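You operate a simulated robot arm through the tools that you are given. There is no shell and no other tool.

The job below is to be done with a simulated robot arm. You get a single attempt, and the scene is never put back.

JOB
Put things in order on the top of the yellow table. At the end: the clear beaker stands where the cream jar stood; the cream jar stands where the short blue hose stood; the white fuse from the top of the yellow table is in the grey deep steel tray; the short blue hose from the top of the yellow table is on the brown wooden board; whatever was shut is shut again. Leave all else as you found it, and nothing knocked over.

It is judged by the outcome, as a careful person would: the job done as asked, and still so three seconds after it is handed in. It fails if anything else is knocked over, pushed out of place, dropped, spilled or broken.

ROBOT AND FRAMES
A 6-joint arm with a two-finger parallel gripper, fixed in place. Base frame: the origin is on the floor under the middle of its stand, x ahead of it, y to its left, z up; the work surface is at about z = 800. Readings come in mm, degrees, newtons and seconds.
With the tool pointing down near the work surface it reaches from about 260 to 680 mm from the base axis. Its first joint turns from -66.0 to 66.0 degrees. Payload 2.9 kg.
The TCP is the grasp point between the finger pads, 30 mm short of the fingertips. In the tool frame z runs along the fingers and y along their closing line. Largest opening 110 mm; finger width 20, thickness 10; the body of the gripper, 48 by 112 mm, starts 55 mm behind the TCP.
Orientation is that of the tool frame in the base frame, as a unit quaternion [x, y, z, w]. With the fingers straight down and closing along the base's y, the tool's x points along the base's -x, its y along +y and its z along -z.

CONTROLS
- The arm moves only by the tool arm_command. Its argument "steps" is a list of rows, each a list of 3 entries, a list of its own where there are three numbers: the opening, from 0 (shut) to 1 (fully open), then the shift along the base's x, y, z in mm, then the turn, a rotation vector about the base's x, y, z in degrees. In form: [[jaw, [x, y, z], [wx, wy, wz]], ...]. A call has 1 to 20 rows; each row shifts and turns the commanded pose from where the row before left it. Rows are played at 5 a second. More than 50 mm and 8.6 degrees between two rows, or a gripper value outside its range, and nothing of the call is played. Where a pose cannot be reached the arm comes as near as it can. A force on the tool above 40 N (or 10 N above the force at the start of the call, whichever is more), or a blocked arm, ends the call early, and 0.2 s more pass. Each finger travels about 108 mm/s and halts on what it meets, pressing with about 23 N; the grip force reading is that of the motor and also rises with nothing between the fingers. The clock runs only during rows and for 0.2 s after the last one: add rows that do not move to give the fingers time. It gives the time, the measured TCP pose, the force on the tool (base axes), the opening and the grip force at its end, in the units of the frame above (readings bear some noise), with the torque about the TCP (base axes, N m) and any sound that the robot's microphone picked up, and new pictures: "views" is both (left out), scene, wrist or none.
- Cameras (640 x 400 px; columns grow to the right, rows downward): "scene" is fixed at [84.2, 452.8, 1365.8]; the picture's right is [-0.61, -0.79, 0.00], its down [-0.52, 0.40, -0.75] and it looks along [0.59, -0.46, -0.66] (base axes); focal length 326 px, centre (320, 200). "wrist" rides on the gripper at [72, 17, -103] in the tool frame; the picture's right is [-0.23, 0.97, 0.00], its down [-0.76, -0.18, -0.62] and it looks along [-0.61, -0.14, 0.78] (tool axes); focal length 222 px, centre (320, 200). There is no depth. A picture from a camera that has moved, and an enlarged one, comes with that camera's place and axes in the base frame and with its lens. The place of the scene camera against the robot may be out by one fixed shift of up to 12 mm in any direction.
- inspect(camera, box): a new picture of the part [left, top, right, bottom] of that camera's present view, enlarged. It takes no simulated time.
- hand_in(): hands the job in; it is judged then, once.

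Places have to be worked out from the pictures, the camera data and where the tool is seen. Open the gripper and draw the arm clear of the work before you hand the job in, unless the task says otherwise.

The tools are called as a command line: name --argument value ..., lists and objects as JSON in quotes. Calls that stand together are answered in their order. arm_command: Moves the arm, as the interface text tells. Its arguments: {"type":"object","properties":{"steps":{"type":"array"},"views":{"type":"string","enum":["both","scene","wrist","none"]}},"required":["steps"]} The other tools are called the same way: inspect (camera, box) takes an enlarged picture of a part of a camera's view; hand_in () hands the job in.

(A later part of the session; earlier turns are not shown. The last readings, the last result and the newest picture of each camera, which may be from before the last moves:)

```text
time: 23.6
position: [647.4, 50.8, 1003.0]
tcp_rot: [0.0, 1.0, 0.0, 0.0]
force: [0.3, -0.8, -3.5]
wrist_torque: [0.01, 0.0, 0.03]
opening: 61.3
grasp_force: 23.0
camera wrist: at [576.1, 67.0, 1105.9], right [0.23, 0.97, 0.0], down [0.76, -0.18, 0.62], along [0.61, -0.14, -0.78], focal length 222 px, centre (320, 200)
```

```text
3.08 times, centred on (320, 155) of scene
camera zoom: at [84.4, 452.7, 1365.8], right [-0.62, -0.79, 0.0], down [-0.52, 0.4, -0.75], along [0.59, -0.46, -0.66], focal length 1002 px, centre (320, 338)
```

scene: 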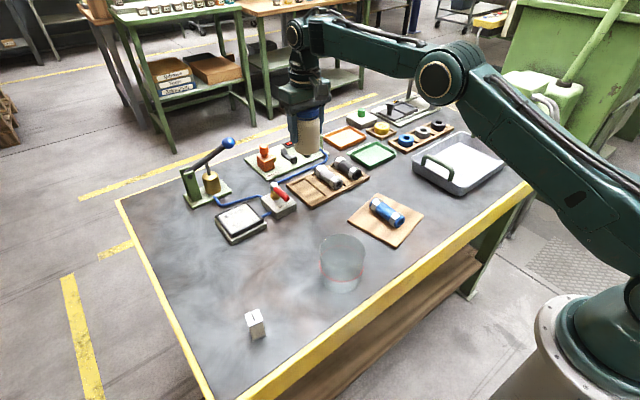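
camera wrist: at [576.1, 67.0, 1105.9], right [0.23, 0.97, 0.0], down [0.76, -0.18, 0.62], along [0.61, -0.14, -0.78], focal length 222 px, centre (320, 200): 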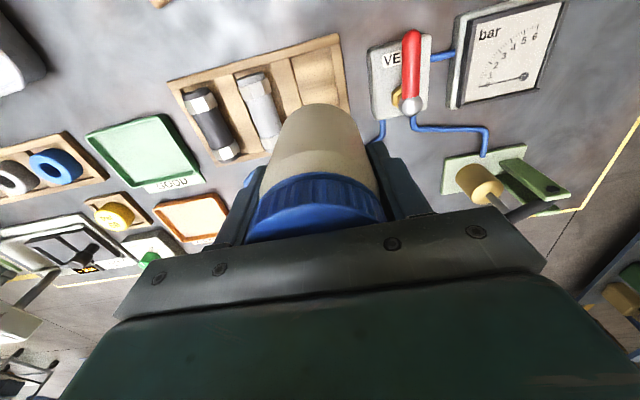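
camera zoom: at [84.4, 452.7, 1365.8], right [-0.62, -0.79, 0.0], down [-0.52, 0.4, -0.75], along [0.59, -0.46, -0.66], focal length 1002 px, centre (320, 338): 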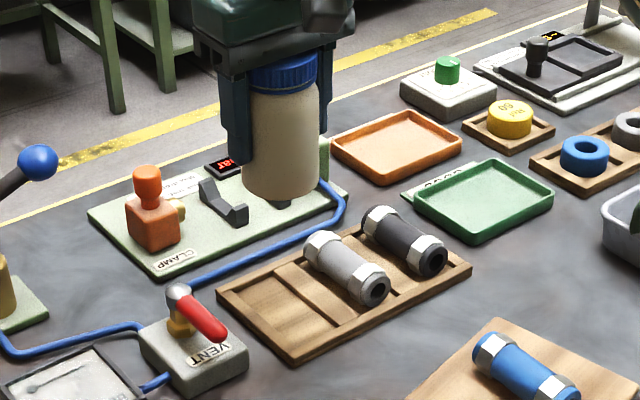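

The pocket centre still measures about (648, 50), so the jar is aligned. I lower it to just above the rack top and then feel for contact.

arm_command --steps '[[0.45, [1, -0.5, -30], [0, 0, 0]], [0.45, [0, 0, -40], [0, 0, 0]], [0.45, [0, 0, -30], [0, 0, 0]], [0.45, [0, 0, -15], [0, 0, 0]], [0.45, [0, 0, 0], [0, 0, 0]]]'

inspect --camera "scene" --box '[260, 110, 370, 220]'

inspect --camera "wrist" --box '[180, 50, 440, 220]'

```text
time: 24.8
position: [649.0, 48.9, 885.6]
tcp_rot: [0.0, 1.0, 0.0, 0.0]
force: [0.0, 0.9, -4.0]
wrist_torque: [0.01, 0.04, 0.0]
opening: 61.4
grasp_force: 22.8
camera wrist: at [577.2, 65.8, 989.0], right [0.23, 0.97, 0.0], down [0.76, -0.18, 0.62], along [0.61, -0.14, -0.78], focal length 222 px, centre (320, 200)
```

scene: 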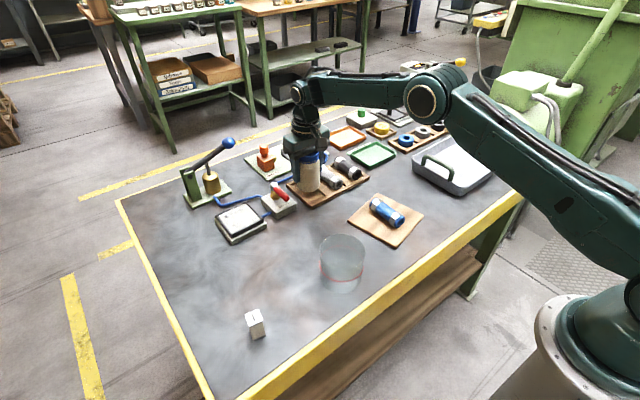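
wrist: 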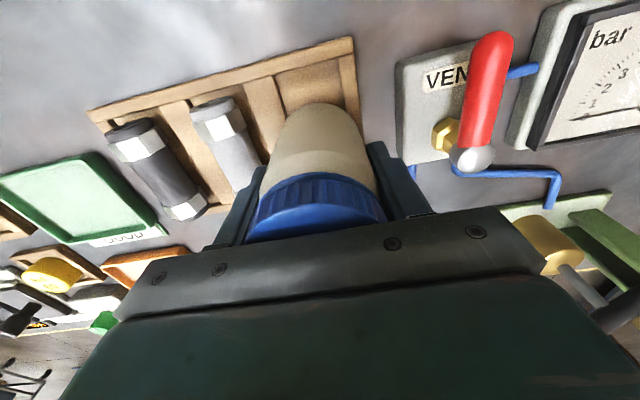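

```text
3.64 times, centred on (315, 165) of scene
camera zoom: at [84.3, 452.8, 1365.8], right [-0.61, -0.79, 0.0], down [-0.52, 0.4, -0.75], along [0.59, -0.46, -0.66], focal length 1184 px, centre (338, 327)
```

zoom: 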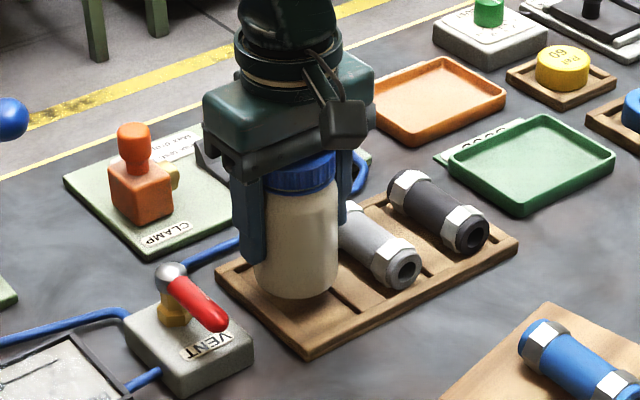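

```text
2.35 times, centred on (310, 135) of wrist
camera zoom: at [577.2, 65.8, 989.0], right [0.23, 0.97, 0.0], down [0.76, -0.18, 0.62], along [0.61, -0.14, -0.78], focal length 523 px, centre (344, 353)
```

zoom: 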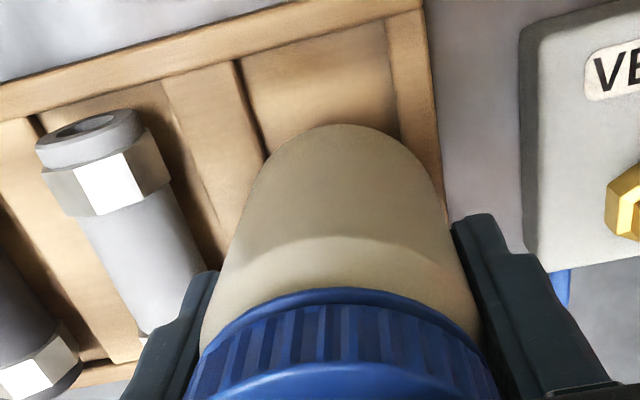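

The jar is above the pocket and clear of the grey hose. I lower in small steps watching force.

arm_command --steps '[[0.45, [0, 0, -2], [0, 0, 0]], [0.45, [0, 0, -2], [0, 0, 0]], [0.45, [0, 0, 0], [0, 0, 0]]]' --views "none"

```text
time: 25.6
position: [647.9, 50.4, 884.3]
tcp_rot: [0.001, 1.0, 0.0, 0.0]
force: [1.1, -0.6, -4.0]
wrist_torque: [0.03, 0.03, -0.01]
opening: 61.2
grasp_force: 23.2
```

No contact yet, so I continue down.

arm_command --steps '[[0.45, [0, 0, -2], [0, 0, 0]], [0.45, [0, 0, 0], [0, 0, 0]]]' --views "none"

```text
time: 26.2
position: [648.5, 49.3, 881.8]
tcp_rot: [0.0, 1.0, 0.0, 0.0]
force: [-0.1, 0.2, -3.9]
wrist_torque: [-0.01, -0.02, -0.02]
opening: 61.2
grasp_force: 22.6
```

Still hanging free (−3.9 N is the jar's weight), so another 2 mm.

arm_command --steps '[[0.45, [0, 0, -2], [0, 0, 0]], [0.45, [0, 0, 0], [0, 0, 0]]]' --views "none"

```text
time: 26.8
position: [649.9, 49.9, 880.0]
tcp_rot: [-0.001, 1.0, 0.0, 0.001]
force: [-0.2, -0.1, -4.2]
wrist_torque: [0.05, 0.01, -0.04]
opening: 61.4
grasp_force: 23.1
```

Still free, so another 2 mm.

arm_command --steps '[[0.45, [0, 0, -2], [0, 0, 0]], [0.45, [0, 0, 0], [0, 0, 0]]]' --views "none"

```text
time: 27.4
position: [648.6, 50.0, 876.6]
tcp_rot: [0.001, 1.0, 0.001, 0.0]
force: [0.5, -0.3, -3.9]
wrist_torque: [0.02, -0.02, -0.01]
opening: 61.2
grasp_force: 23.3
```

Free at z≈877; I continue with 1.5 mm steps.

arm_command --steps '[[0.45, [0, 0, -1.5], [0, 0, 0]], [0.45, [0, 0, 0], [0, 0, 0]]]' --views "none"

inspect --camera "scene" --box '[280, 150, 350, 215]'

```text
time: 28.0
position: [648.8, 50.6, 875.7]
tcp_rot: [0.0, 1.0, 0.0, 0.0]
force: [0.5, 0.0, -4.2]
wrist_torque: [-0.03, -0.01, -0.01]
opening: 61.2
grasp_force: 23.6
```

```text
6.15 times, centred on (315, 182) of scene
camera zoom: at [84.3, 452.8, 1365.8], right [-0.61, -0.79, 0.0], down [-0.52, 0.4, -0.75], along [0.59, -0.46, -0.66], focal length 2003 px, centre (351, 308)
```

zoom: 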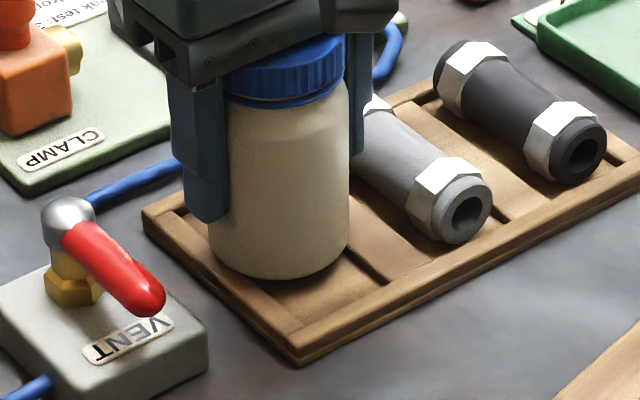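

The jar's base is just above the slats with a small gap, so I continue down.

arm_command --steps '[[0.45, [0, 0, -1.5], [0, 0, 0]], [0.45, [0, 0, 0], [0, 0, 0]]]' --views "none"

```text
time: 28.6
position: [648.7, 48.9, 874.8]
tcp_rot: [-0.001, 1.0, 0.0, -0.001]
force: [1.0, -0.4, -3.8]
wrist_torque: [0.0, 0.0, -0.01]
opening: 61.3
grasp_force: 22.8
```

No contact yet; another 1.5 mm.

arm_command --steps '[[0.45, [0, 0, -1.5], [0, 0, 0]], [0.45, [0, 0, 0], [0, 0, 0]]]' --views "none"

```text
time: 29.2
position: [648.1, 49.1, 871.8]
tcp_rot: [0.0, 1.0, 0.0, 0.0]
force: [0.5, 1.7, -2.8]
wrist_torque: [-0.03, -0.01, -0.01]
opening: 61.1
grasp_force: 22.7
```

A hint of contact shows, with the force at −2.8 N. I go 1 mm more.

arm_command --steps '[[0.45, [0, 0, -1], [0, 0, 0]], [0.45, [0, 0, 0], [0, 0, 0]]]' --views "none"

```text
time: 29.8
position: [648.0, 49.5, 873.2]
tcp_rot: [0.0, 1.0, 0.001, 0.001]
force: [-1.8, -0.8, 6.1]
wrist_torque: [0.02, 0.13, 0.01]
opening: 61.1
grasp_force: 23.3
```

Contact is made with the jar base on the slats at z≈812. I ease off slightly and open a little to release.

arm_command --steps '[[0.45, [0, 0, 0.4], [0, 0, 0]], [0.55, [0, 0, 0], [0, 0, 0]], [0.58, [0, 0, 0], [0, 0, 0]], [0.62, [0, 0, 0], [0, 0, 0]], [0.66, [0, 0, 0], [0, 0, 0]], [0.66, [0, 0, 0], [0, 0, 0]]]'

inspect --camera "scene" --box '[280, 140, 350, 215]'

inspect --camera "wrist" --box '[180, 50, 440, 220]'

```text
time: 31.2
position: [648.7, 49.5, 872.4]
tcp_rot: [0.0, 1.0, 0.0, -0.001]
force: [0.0, 1.4, -0.1]
wrist_torque: [-0.02, 0.01, 0.01]
opening: 72.5
grasp_force: 0.0
camera wrist: at [576.1, 66.3, 975.0], right [0.23, 0.97, 0.0], down [0.76, -0.18, 0.62], along [0.61, -0.14, -0.78], focal length 222 px, centre (320, 200)
```

scene: 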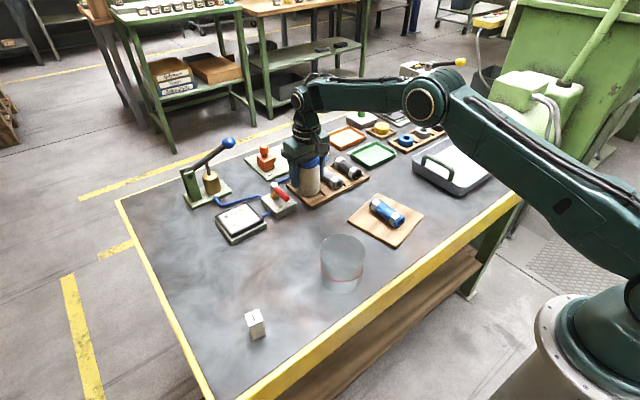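
wrist: 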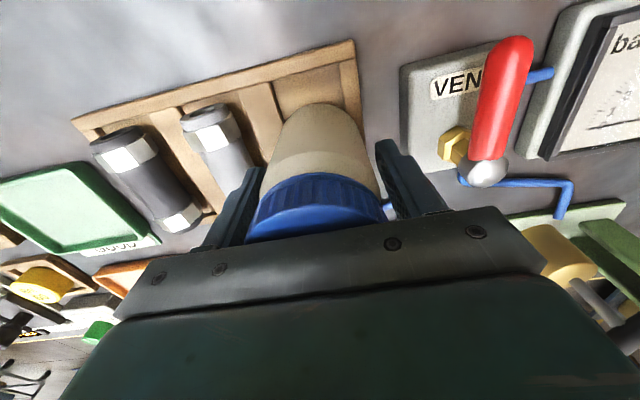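

```text
5.33 times, centred on (315, 178) of scene
camera zoom: at [84.2, 452.8, 1365.8], right [-0.61, -0.79, 0.0], down [-0.52, 0.4, -0.75], along [0.59, -0.46, -0.66], focal length 1736 px, centre (347, 320)
```

zoom: 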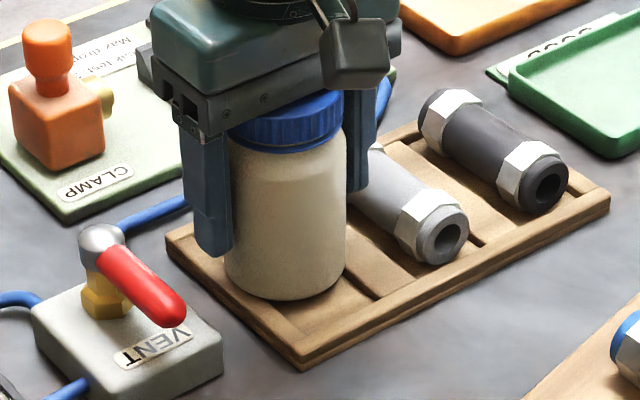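

```text
2.35 times, centred on (310, 135) of wrist
camera zoom: at [576.1, 66.3, 975.0], right [0.23, 0.97, 0.0], down [0.76, -0.18, 0.62], along [0.61, -0.14, -0.78], focal length 523 px, centre (344, 353)
```

zoom: 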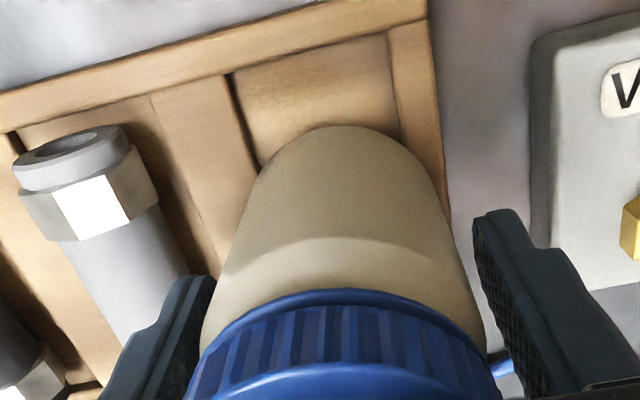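

The jar stands upright on its own with both fingers free. I lift straight up and move to look at the beaker from above.

arm_command --steps '[[0.66, [0, 0, 15], [0, 0, 0]], [0.66, [0, 0, 35], [0, 0, 0]], [0.66, [0, 0, 45], [0, 0, 0]], [0.7, [0, 0, 45], [0, 0, 0]], [0.8, [0, 0, 40], [0, 0, 0]], [1, [-39, 16, 0], [0, 0, 0]], [1, [-39, 16, 0], [0, 0, 0]], [1, [-39, 16, 0], [0, 0, 0]], [1, [-39, 16, 0], [0, 0, 0]], [1, [-39, 16, 0], [0, 0, 0]], [1, [-39, 16, 0], [0, 0, 0]], [1, [-39, 16, 0], [0, 0, 0]], [1, [0, 0, 0], [0, 0, 0]]]'

inspect --camera "wrist" --box '[220, 20, 420, 160]'

inspect --camera "scene" --box '[290, 210, 400, 310]'

inspect --camera "scene" --box '[250, 110, 370, 220]'

```text
time: 34.0
position: [376.8, 164.8, 1050.2]
tcp_rot: [0.0, 1.0, 0.001, 0.0]
force: [-0.4, -0.1, 0.0]
wrist_torque: [-0.04, 0.03, 0.01]
opening: 110.3
grasp_force: 0.1
camera wrist: at [304.5, 181.3, 1153.7], right [0.23, 0.97, 0.0], down [0.76, -0.18, 0.62], along [0.61, -0.14, -0.78], focal length 222 px, centre (320, 200)
```

scene: 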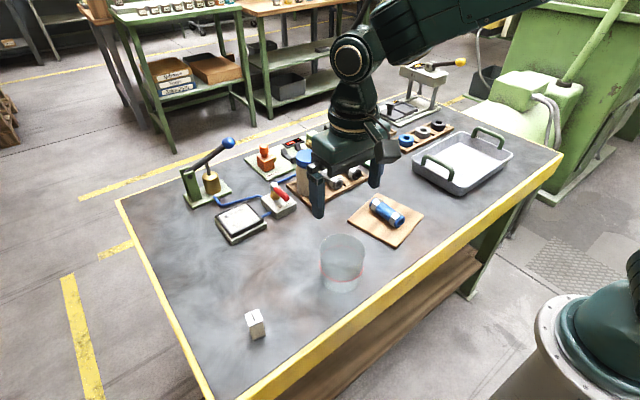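
wrist: 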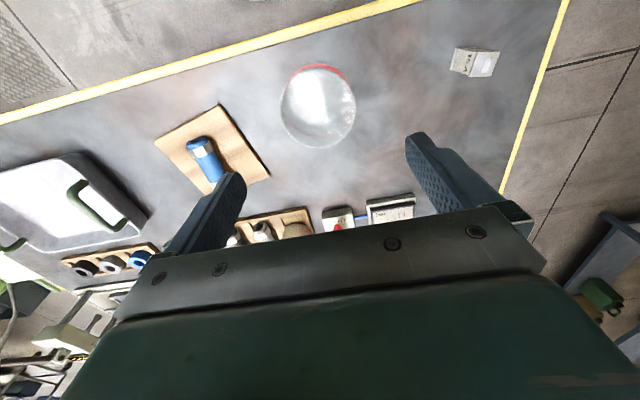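

```text
2.86 times, centred on (320, 90) of wrist
camera zoom: at [304.5, 181.3, 1153.7], right [0.23, 0.97, 0.0], down [0.76, -0.18, 0.62], along [0.61, -0.14, -0.78], focal length 635 px, centre (320, 514)
```

zoom: 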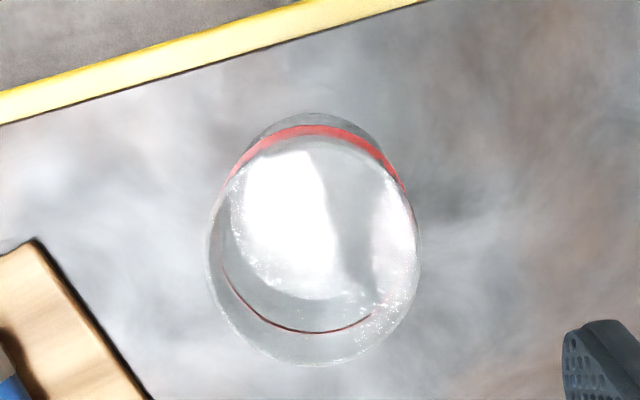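

```text
4.00 times, centred on (345, 260) of scene
camera zoom: at [84.2, 452.8, 1365.8], right [-0.61, -0.79, 0.0], down [-0.52, 0.4, -0.75], along [0.59, -0.46, -0.66], focal length 1302 px, centre (220, -40)
```

zoom: 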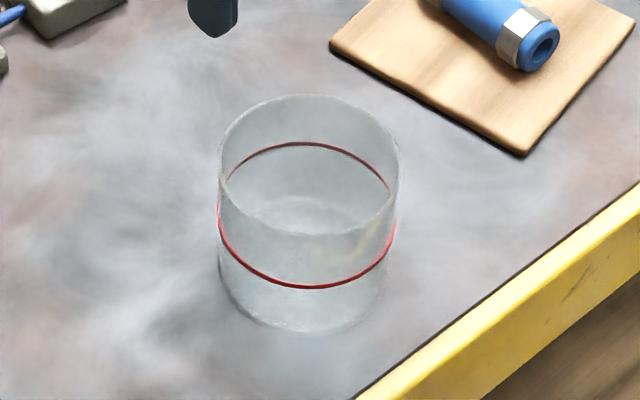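

```text
3.64 times, centred on (310, 165) of scene
camera zoom: at [84.2, 452.8, 1365.8], right [-0.61, -0.79, 0.0], down [-0.52, 0.4, -0.75], along [0.59, -0.46, -0.66], focal length 1184 px, centre (356, 327)
```

zoom: 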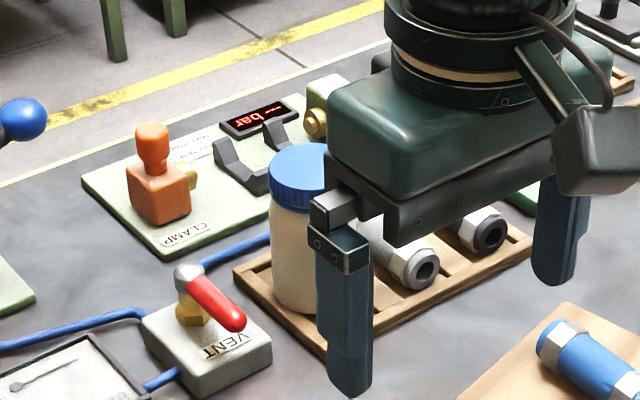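

Jar is standing well in the rack. The beaker measures about 88 mm across and 80 mm tall, centred near (386, 159). I centre over it and come down above the rim.

arm_command --steps '[[1, [9, -6, -20], [0, 0, 0]], [1, [0, 0, -40], [0, 0, 0]], [1, [0, 0, -40], [0, 0, 0]], [1, [0, 0, 0], [0, 0, 0]]]'

inspect --camera "wrist" --box '[200, 30, 440, 190]'

inspect --camera "scene" --box '[290, 170, 400, 310]'

```text
time: 35.0
position: [384.6, 157.2, 950.6]
tcp_rot: [-0.001, 1.0, 0.0, 0.0]
force: [0.6, 0.7, 0.8]
wrist_torque: [0.0, 0.03, -0.02]
opening: 109.5
grasp_force: 0.0
camera wrist: at [311.5, 173.7, 1054.5], right [0.23, 0.97, 0.0], down [0.76, -0.18, 0.62], along [0.61, -0.14, -0.78], focal length 222 px, centre (320, 200)
```

scene: 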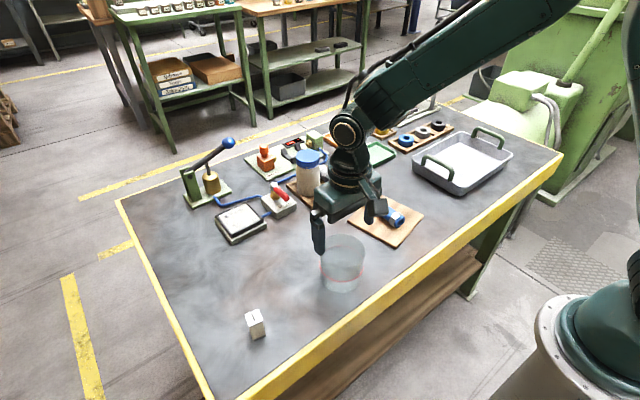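
wrist: 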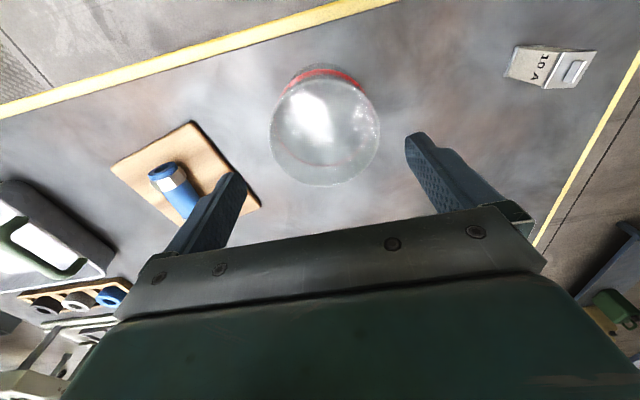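

```text
2.50 times, centred on (320, 110) of wrist
camera zoom: at [311.5, 173.7, 1054.5], right [0.23, 0.97, 0.0], down [0.76, -0.18, 0.62], along [0.61, -0.14, -0.78], focal length 555 px, centre (320, 425)
```

zoom: 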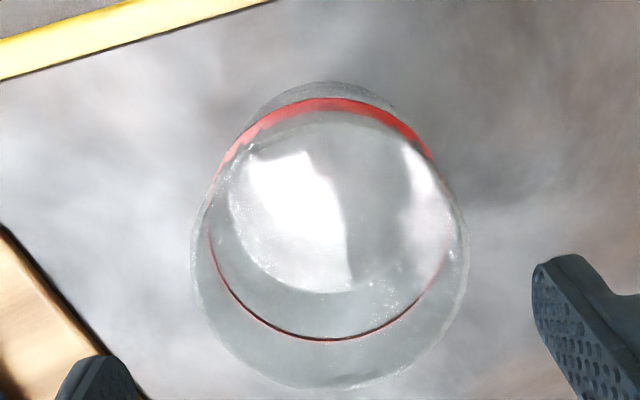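

```text
2.86 times, centred on (345, 240) of scene
camera zoom: at [84.3, 452.8, 1365.8], right [-0.61, -0.79, 0.0], down [-0.52, 0.4, -0.75], along [0.59, -0.46, -0.66], focal length 930 px, centre (249, 86)
```

zoom: 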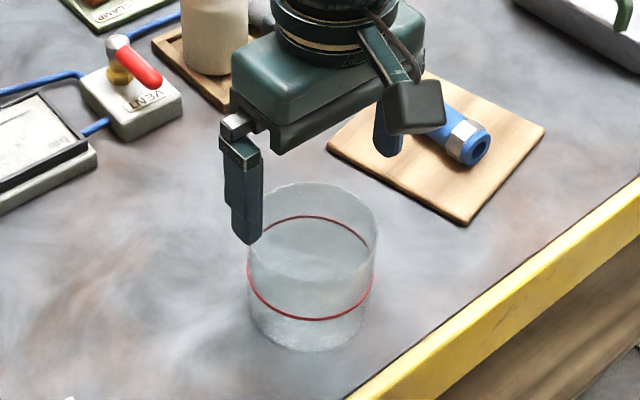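

The beaker's centre refines to about (383.5, 159.5), with the rim around z≈885 and diameter about 87. I correct slightly and descend to z≈847 with the jaw fully open, watching force.

arm_command --steps '[[1, [-1, 2, -20], [0, 0, 0]], [1, [0, 0, -30], [0, 0, 0]], [1, [0, 0, -20], [0, 0, 0]], [1, [0, 0, 0], [0, 0, 0]]]'

inspect --camera "wrist" --box '[160, 60, 480, 240]'

inspect --camera "scene" --box '[290, 190, 400, 310]'

```text
time: 36.0
position: [385.0, 157.4, 881.6]
tcp_rot: [0.0, 1.0, 0.0, 0.0]
force: [-0.3, 0.0, 0.8]
wrist_torque: [0.0, -0.01, 0.0]
opening: 110.0
grasp_force: 0.0
camera wrist: at [311.5, 174.3, 985.1], right [0.23, 0.97, 0.0], down [0.76, -0.18, 0.62], along [0.61, -0.14, -0.78], focal length 222 px, centre (320, 200)
```

scene: 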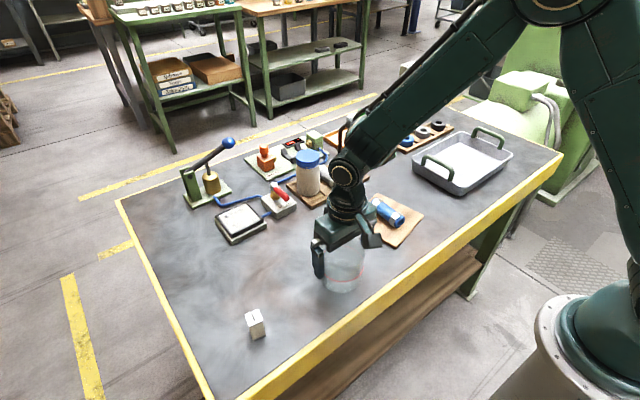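
wrist: 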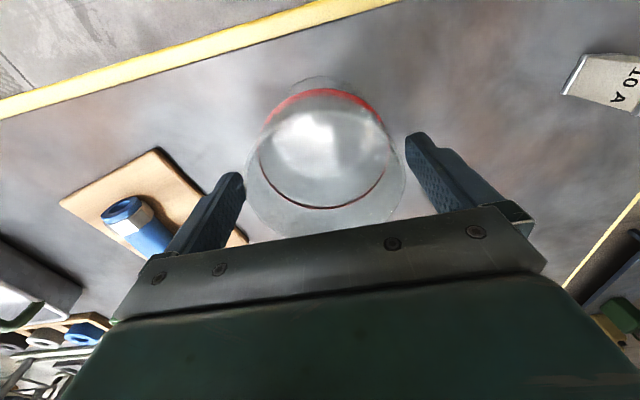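

```text
2.00 times, centred on (320, 150) of wrist
camera zoom: at [311.5, 174.3, 985.1], right [0.23, 0.97, 0.0], down [0.76, -0.18, 0.62], along [0.61, -0.14, -0.78], focal length 444 px, centre (320, 300)
```

zoom: 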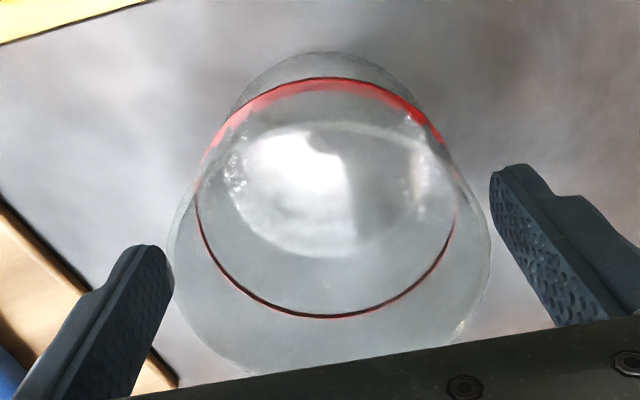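

```text
3.33 times, centred on (345, 250) of scene
camera zoom: at [84.3, 452.8, 1365.8], right [-0.61, -0.79, 0.0], down [-0.52, 0.4, -0.75], along [0.59, -0.46, -0.66], focal length 1085 px, centre (237, 33)
```

zoom: 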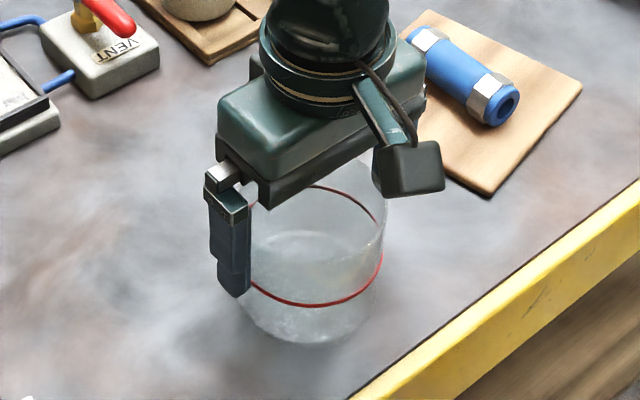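

The fingers are beside the rim and the beaker sits about 2.5 mm toward +y of centre. I correct and go down to z≈846.

arm_command --steps '[[1, [0, 2.5, 0], [0, 0, 0]], [1, [0, 0, -15], [0, 0, 0]], [1, [0, 0, -15], [0, 0, 0]], [1, [0, 0, -5], [0, 0, 0]], [1, [0, 0, 0], [0, 0, 0]]]'

inspect --camera "wrist" --box '[160, 60, 480, 240]'

inspect --camera "scene" --box '[290, 190, 400, 310]'

```text
time: 37.2
position: [384.3, 161.6, 847.9]
tcp_rot: [0.0, 1.0, 0.0, 0.001]
force: [0.5, 0.0, 0.5]
wrist_torque: [0.0, -0.03, -0.02]
opening: 109.8
grasp_force: 0.0
camera wrist: at [311.1, 177.7, 950.2], right [0.23, 0.97, 0.0], down [0.76, -0.18, 0.62], along [0.61, -0.14, -0.78], focal length 222 px, centre (320, 200)
```

scene: 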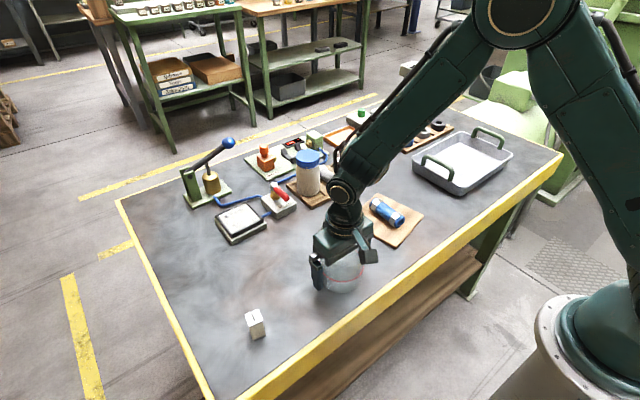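
wrist: 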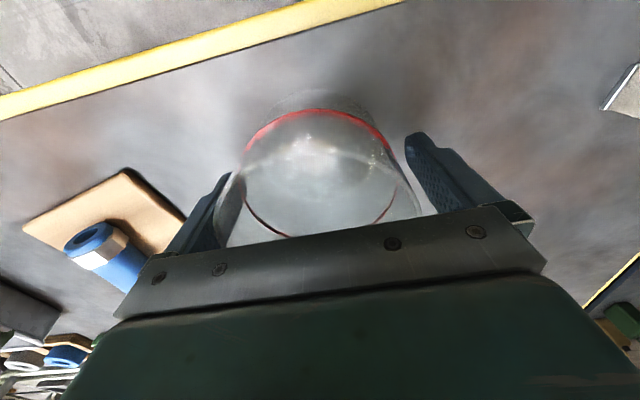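

```text
2.00 times, centred on (320, 150) of wrist
camera zoom: at [311.1, 177.7, 950.2], right [0.23, 0.97, 0.0], down [0.76, -0.18, 0.62], along [0.61, -0.14, -0.78], focal length 444 px, centre (320, 300)
```

zoom: 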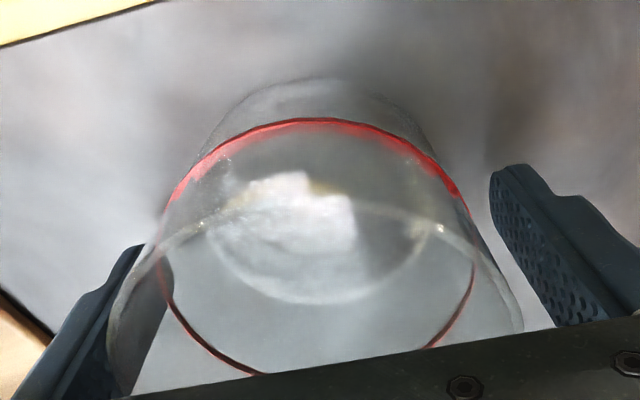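

```text
3.33 times, centred on (345, 250) of scene
camera zoom: at [84.3, 452.8, 1365.8], right [-0.61, -0.79, 0.0], down [-0.52, 0.4, -0.75], along [0.59, -0.46, -0.66], focal length 1085 px, centre (237, 33)
```

zoom: 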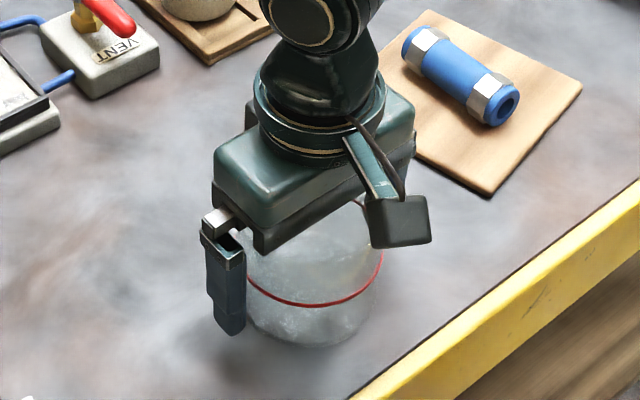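

The beaker is now centred between the fingers. I close gently on it.

arm_command --steps '[[0.92, [0, 0, 0], [0, 0, 0]], [0.86, [0, 0, 0], [0, 0, 0]], [0.82, [0, 0, 0], [0, 0, 0]], [0.78, [0, 0, 0], [0, 0, 0]], [0.74, [0, 0, 0], [0, 0, 0]], [0.7, [0, 0, 0], [0, 0, 0]], [0.7, [0, 0, 0], [0, 0, 0]]]'

inspect --camera "wrist" --box '[160, 60, 480, 240]'

inspect --camera "scene" --box '[290, 190, 400, 310]'

```text
time: 38.8
position: [383.7, 161.4, 847.3]
tcp_rot: [0.001, 1.0, 0.0, 0.001]
force: [0.5, -0.9, 0.8]
wrist_torque: [-0.07, -0.02, 0.02]
opening: 89.1
grasp_force: 22.9
camera wrist: at [311.1, 177.6, 950.3], right [0.23, 0.97, 0.0], down [0.76, -0.18, 0.62], along [0.61, -0.14, -0.78], focal length 222 px, centre (320, 200)
```

scene: 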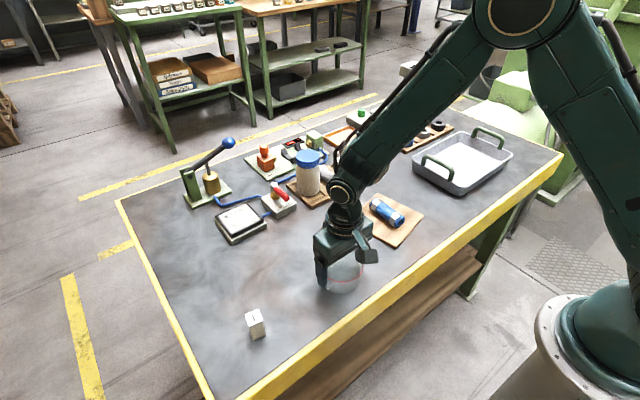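
wrist: 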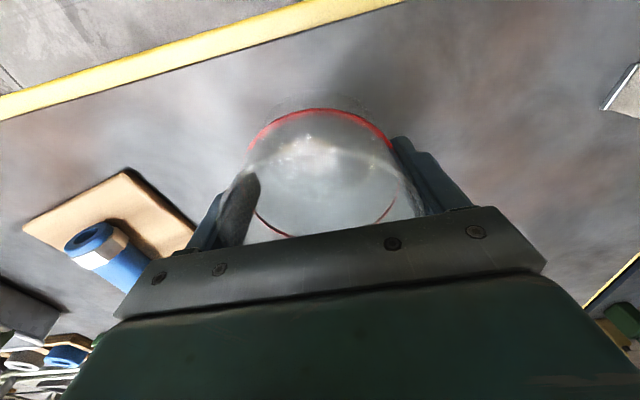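

```text
2.00 times, centred on (320, 150) of wrist
camera zoom: at [311.1, 177.6, 950.3], right [0.23, 0.97, 0.0], down [0.76, -0.18, 0.62], along [0.61, -0.14, -0.78], focal length 444 px, centre (320, 300)
```

zoom: 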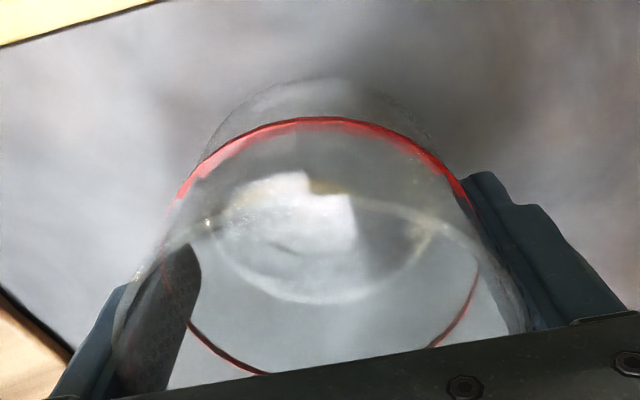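

```text
3.33 times, centred on (345, 250) of scene
camera zoom: at [84.2, 452.8, 1365.8], right [-0.61, -0.79, 0.0], down [-0.52, 0.4, -0.75], along [0.59, -0.46, -0.66], focal length 1085 px, centre (237, 33)
```

zoom: 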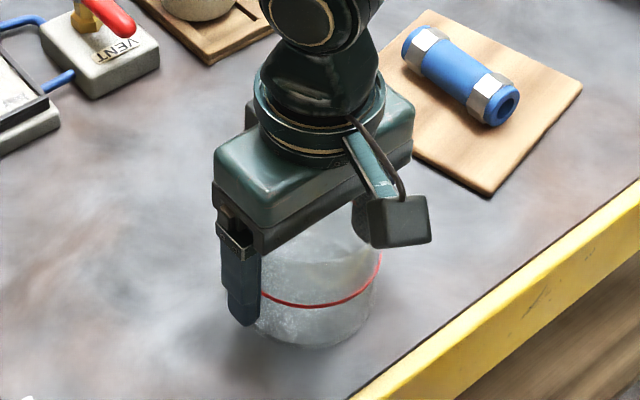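

The beaker is gripped at 89 mm. I lift it gently with small steps and check the weight.

arm_command --steps '[[0.7, [0, 0, 4], [0, 0, 0]], [0.7, [0, 0, 8], [0, 0, 0]], [0.7, [0, 0, 14], [0, 0, 0]], [0.7, [0, 0, 14], [0, 0, 0]], [0.7, [0, 0, 12], [0, 0, 0]], [0.7, [0, 0, 6], [0, 0, 0]], [0.7, [0, 0, 2], [0, 0, 0]], [0.7, [0, 0, 0], [0, 0, 0]]]'

inspect --camera "scene" --box '[290, 170, 400, 310]'

```text
time: 40.6
position: [385.7, 160.6, 907.1]
tcp_rot: [0.001, 1.0, 0.0, 0.0]
force: [-0.5, -0.9, -1.3]
wrist_torque: [0.0, 0.05, 0.02]
opening: 88.8
grasp_force: 23.0
camera wrist: at [312.0, 177.1, 1010.0], right [0.23, 0.97, 0.0], down [0.76, -0.18, 0.62], along [0.61, -0.14, -0.78], focal length 222 px, centre (320, 200)
```

scene: 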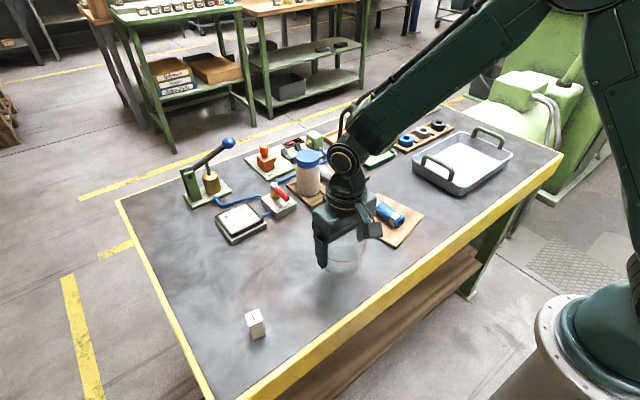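
wrist: 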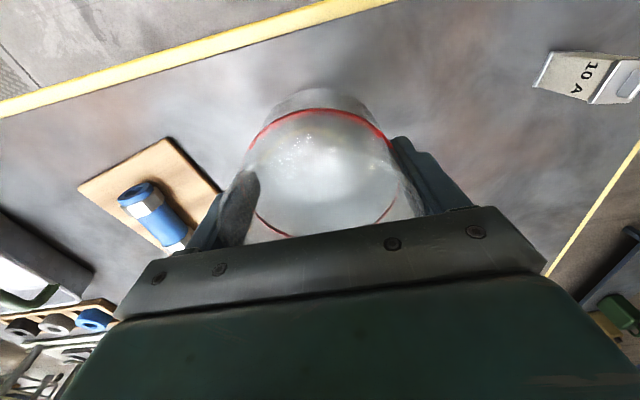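

```text
2.86 times, centred on (345, 240) of scene
camera zoom: at [84.3, 452.8, 1365.8], right [-0.61, -0.79, 0.0], down [-0.52, 0.4, -0.75], along [0.59, -0.46, -0.66], focal length 930 px, centre (249, 86)
```

zoom: 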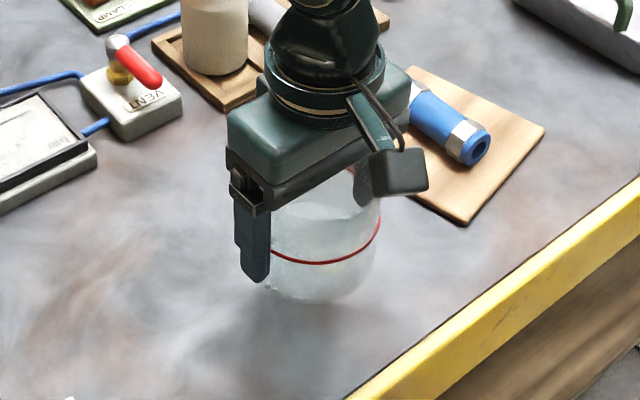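

The beaker is light (about 1.3 N) and hangs upright. I carry it smoothly to the jar's old spot at (506, 300).

arm_command --steps '[[0.7, [6, 7, 0], [0, 0, 0]], [0.7, [12, 14, 0], [0, 0, 0]], [0.7, [17, 20, 0], [0, 0, 0]], [0.7, [17, 20, 0], [0, 0, 0]], [0.7, [17, 20, 0], [0, 0, 0]], [0.7, [17, 20, 0], [0, 0, 0]], [0.7, [17, 19, 0], [0, 0, 0]], [0.7, [12, 13, 0], [0, 0, 0]], [0.7, [6, 6.5, 0], [0, 0, 0]], [0.7, [0, 0, 0], [0, 0, 0]]]'

inspect --camera "scene" --box '[190, 160, 310, 300]'

```text
time: 42.8
position: [504.4, 299.3, 906.6]
tcp_rot: [0.0, 1.0, 0.001, 0.001]
force: [0.0, 0.7, -0.7]
wrist_torque: [-0.02, 0.01, -0.02]
opening: 88.8
grasp_force: 22.9
camera wrist: at [432.7, 315.6, 1009.4], right [0.23, 0.97, 0.0], down [0.76, -0.18, 0.62], along [0.61, -0.14, -0.78], focal length 222 px, centre (320, 200)
```

scene: 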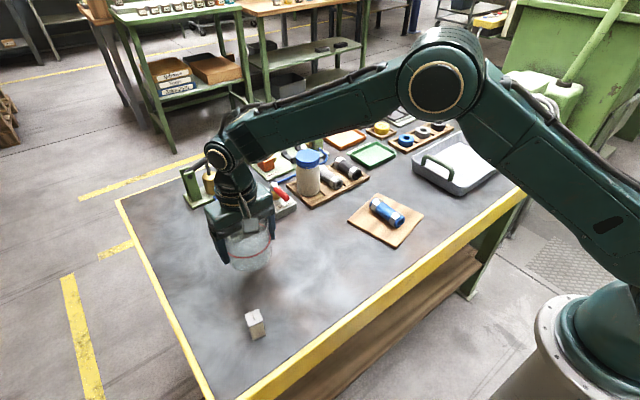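
wrist: 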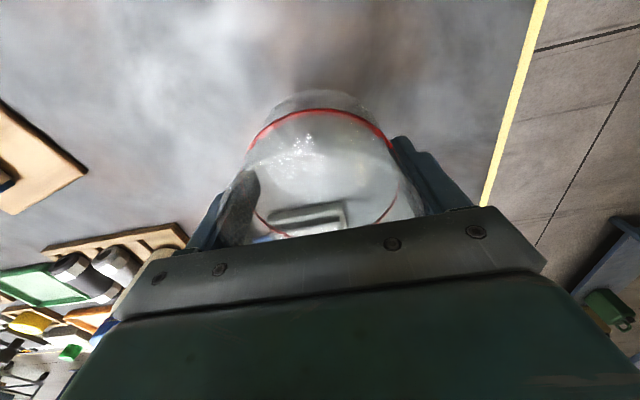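

```text
2.86 times, centred on (250, 230) of scene
camera zoom: at [84.3, 452.8, 1365.8], right [-0.61, -0.79, 0.0], down [-0.52, 0.4, -0.75], along [0.59, -0.46, -0.66], focal length 930 px, centre (520, 114)
```

zoom: 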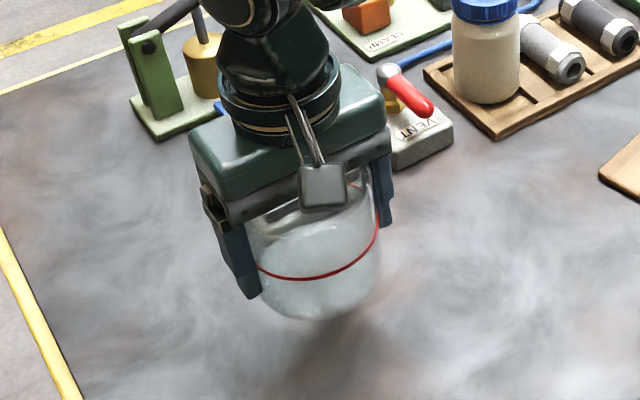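

It is at (504.4, 299.3). I adjust by about 1.5 mm and lower to just above the table.

arm_command --steps '[[0.7, [1.5, 0.8, -10], [0, 0, 0]], [0.7, [0, 0, -16], [0, 0, 0]], [0.7, [0, 0, -16], [0, 0, 0]], [0.7, [0, 0, -10], [0, 0, 0]], [0.7, [0, 0, -4], [0, 0, 0]], [0.7, [0, 0, 0], [0, 0, 0]]]' --views "none"

inspect --camera "scene" --box '[200, 190, 310, 310]'

```text
time: 44.2
position: [506.6, 301.6, 851.9]
tcp_rot: [0.0, 1.0, 0.0, 0.0]
force: [0.3, 0.4, -0.6]
wrist_torque: [0.02, 0.0, 0.06]
opening: 88.8
grasp_force: 23.6
```

```text
3.33 times, centred on (255, 250) of scene
camera zoom: at [84.3, 452.8, 1365.8], right [-0.61, -0.79, 0.0], down [-0.52, 0.4, -0.75], along [0.59, -0.46, -0.66], focal length 1085 px, centre (537, 33)
```

zoom: 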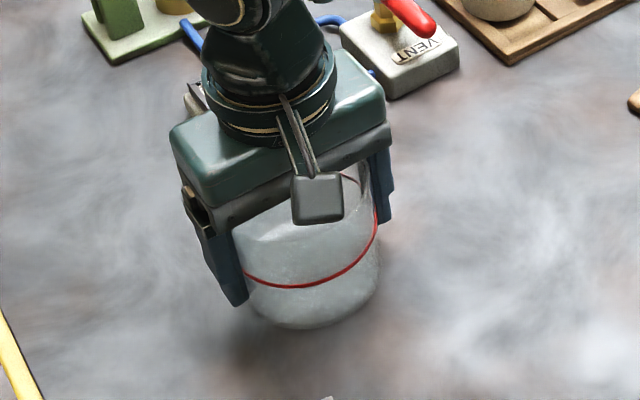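

The beaker is about 4 mm above the table, so I feel for contact.

arm_command --steps '[[0.7, [0, 0, -2], [0, 0, 0]], [0.7, [0, 0, -1], [0, 0, 0]], [0.7, [0, 0, 0], [0, 0, 0]]]' --views "none"

```text
time: 45.0
position: [506.1, 300.8, 848.6]
tcp_rot: [0.0, 1.0, -0.001, 0.0]
force: [-1.1, -0.3, -2.0]
wrist_torque: [0.01, 0.02, 0.02]
opening: 89.0
grasp_force: 22.5
```

No contact yet, so I continue in 1 mm steps.

arm_command --steps '[[0.7, [0, 0, -1], [0, 0, 0]], [0.7, [0, 0, 0], [0, 0, 0]]]' --views "none"

```text
time: 45.6
position: [505.9, 300.3, 846.5]
tcp_rot: [0.0, 1.0, 0.001, 0.0]
force: [-0.6, -0.2, 3.3]
wrist_torque: [-0.15, 0.06, -0.03]
opening: 88.9
grasp_force: 23.1
```

Light contact with the table (3.3 N). I open the fingers slowly to release.

arm_command --steps '[[0.8, [0, 0, 0], [0, 0, 0]], [0.84, [0, 0, 0], [0, 0, 0]], [0.88, [0, 0, 0], [0, 0, 0]], [0.94, [0, 0, 0], [0, 0, 0]], [1, [0, 0, 0], [0, 0, 0]], [1, [0, 0, 0], [0, 0, 0]]]'

inspect --camera "wrist" --box '[160, 60, 480, 240]'

inspect --camera "scene" --box '[200, 190, 310, 310]'

```text
time: 47.0
position: [505.7, 299.9, 847.7]
tcp_rot: [0.0, 1.0, 0.0, 0.0]
force: [0.0, -0.1, 0.8]
wrist_torque: [-0.02, 0.04, 0.04]
opening: 109.8
grasp_force: 0.2
camera wrist: at [433.5, 317.2, 950.0], right [0.23, 0.97, 0.0], down [0.76, -0.18, 0.62], along [0.61, -0.14, -0.78], focal length 222 px, centre (320, 200)
```

scene: 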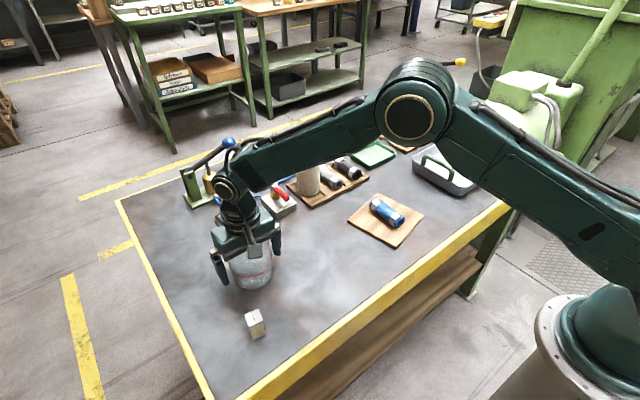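
wrist: 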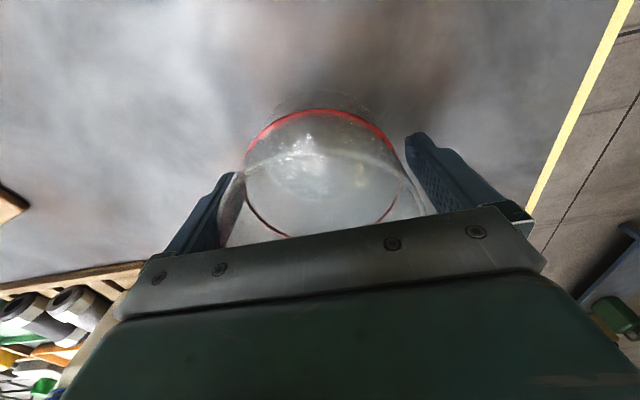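

```text
2.00 times, centred on (320, 150) of wrist
camera zoom: at [433.5, 317.2, 950.0], right [0.23, 0.97, 0.0], down [0.76, -0.18, 0.62], along [0.61, -0.14, -0.78], focal length 444 px, centre (320, 300)
```

zoom: 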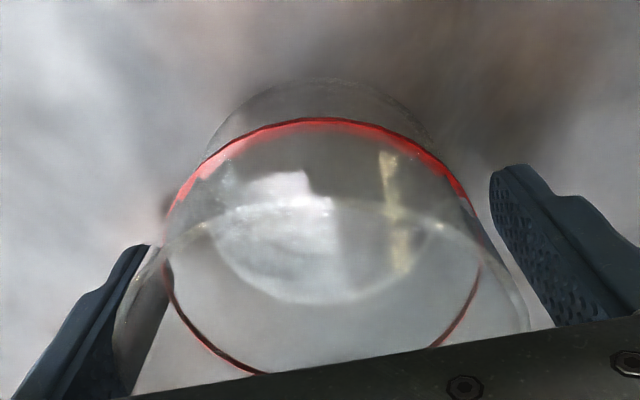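

```text
3.33 times, centred on (255, 250) of scene
camera zoom: at [84.2, 452.8, 1365.8], right [-0.61, -0.79, 0.0], down [-0.52, 0.4, -0.75], along [0.59, -0.46, -0.66], focal length 1085 px, centre (537, 33)
```

zoom: 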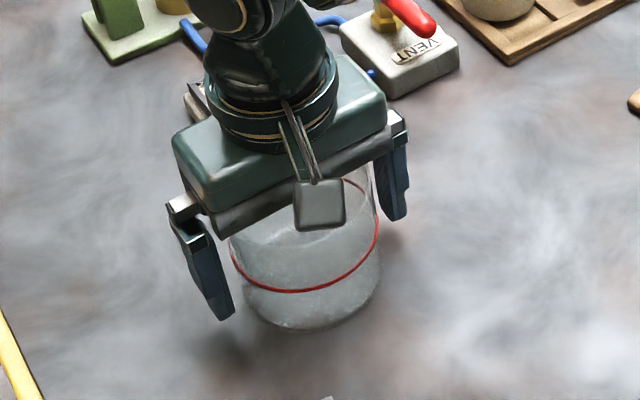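

The beaker stands free and upright where the jar stood. I lift straight out and move to view the fuse near (388, 362).

arm_command --steps '[[1, [0, 0, 10], [0, 0, 0]], [1, [0, 0, 25], [0, 0, 0]], [1, [0, 0, 40], [0, 0, 0]], [1, [0, 0, 45], [0, 0, 0]], [1, [0, 0, 30], [0, 0, 0]], [0.8, [-39, 20, 0], [0, 0, 0]], [0.7, [-39, 20, 0], [0, 0, 0]], [0.6, [-40, 20, 0], [0, 0, 0]], [0.6, [0, 0, 0], [0, 0, 0]]]'

inspect --camera "wrist" --box '[240, 40, 420, 180]'

inspect --camera "scene" --box '[215, 280, 305, 360]'

inspect --camera "scene" --box '[200, 180, 310, 300]'

```text
time: 49.0
position: [386.6, 360.2, 996.4]
tcp_rot: [0.0, 1.0, 0.0, 0.0]
force: [-0.7, -0.4, 0.2]
wrist_torque: [-0.01, 0.02, -0.01]
opening: 66.2
grasp_force: 0.2
camera wrist: at [313.7, 377.3, 1099.7], right [0.23, 0.97, 0.0], down [0.76, -0.18, 0.62], along [0.61, -0.14, -0.78], focal length 222 px, centre (320, 200)
```

scene: 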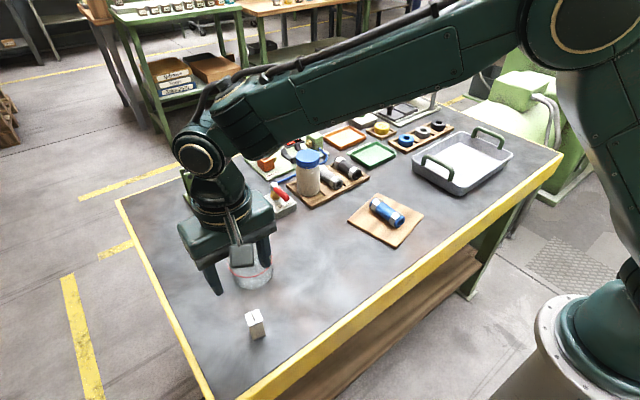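
wrist: 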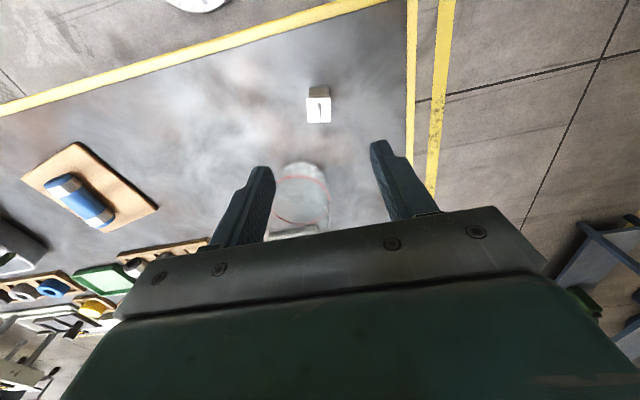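

```text
2.86 times, centred on (330, 110) of wrist
camera zoom: at [313.7, 377.3, 1099.7], right [0.23, 0.97, 0.0], down [0.76, -0.18, 0.62], along [0.61, -0.14, -0.78], focal length 635 px, centre (291, 457)
```

zoom: 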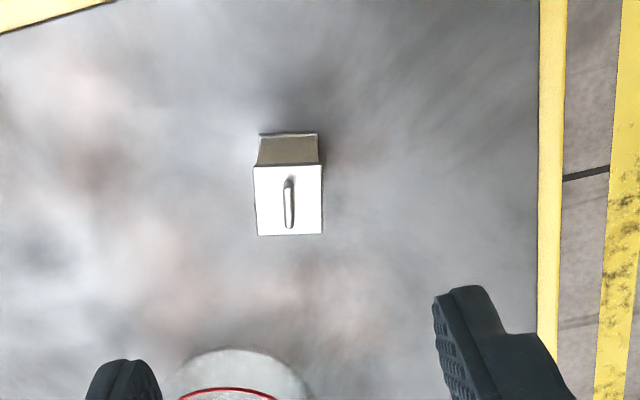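

```text
5.00 times, centred on (260, 320) of scene
camera zoom: at [84.2, 452.8, 1365.8], right [-0.61, -0.79, 0.0], down [-0.52, 0.4, -0.75], along [0.59, -0.46, -0.66], focal length 1628 px, centre (620, -400)
```

zoom: 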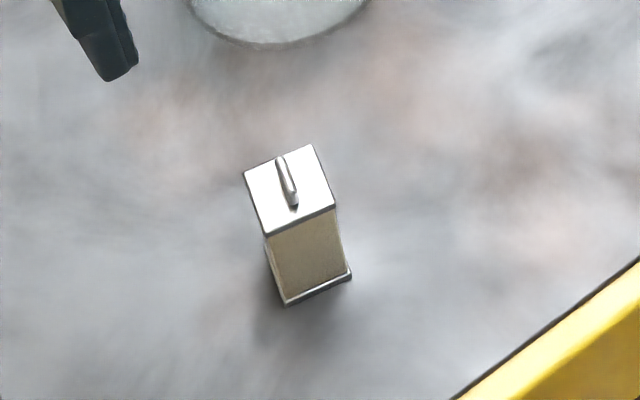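

```text
3.33 times, centred on (255, 240) of scene
camera zoom: at [84.2, 452.8, 1365.8], right [-0.61, -0.79, 0.0], down [-0.52, 0.4, -0.75], along [0.59, -0.46, -0.66], focal length 1085 px, centre (537, 67)
```

zoom: 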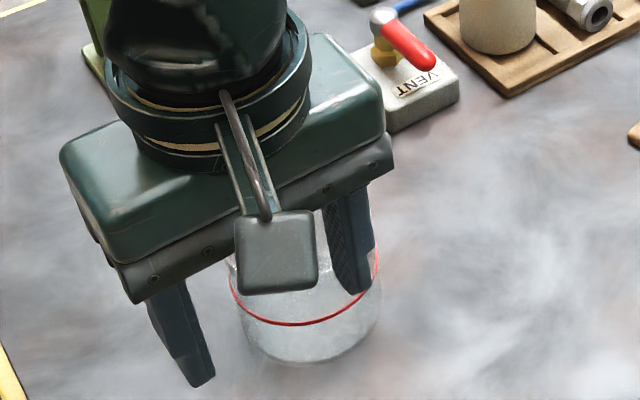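

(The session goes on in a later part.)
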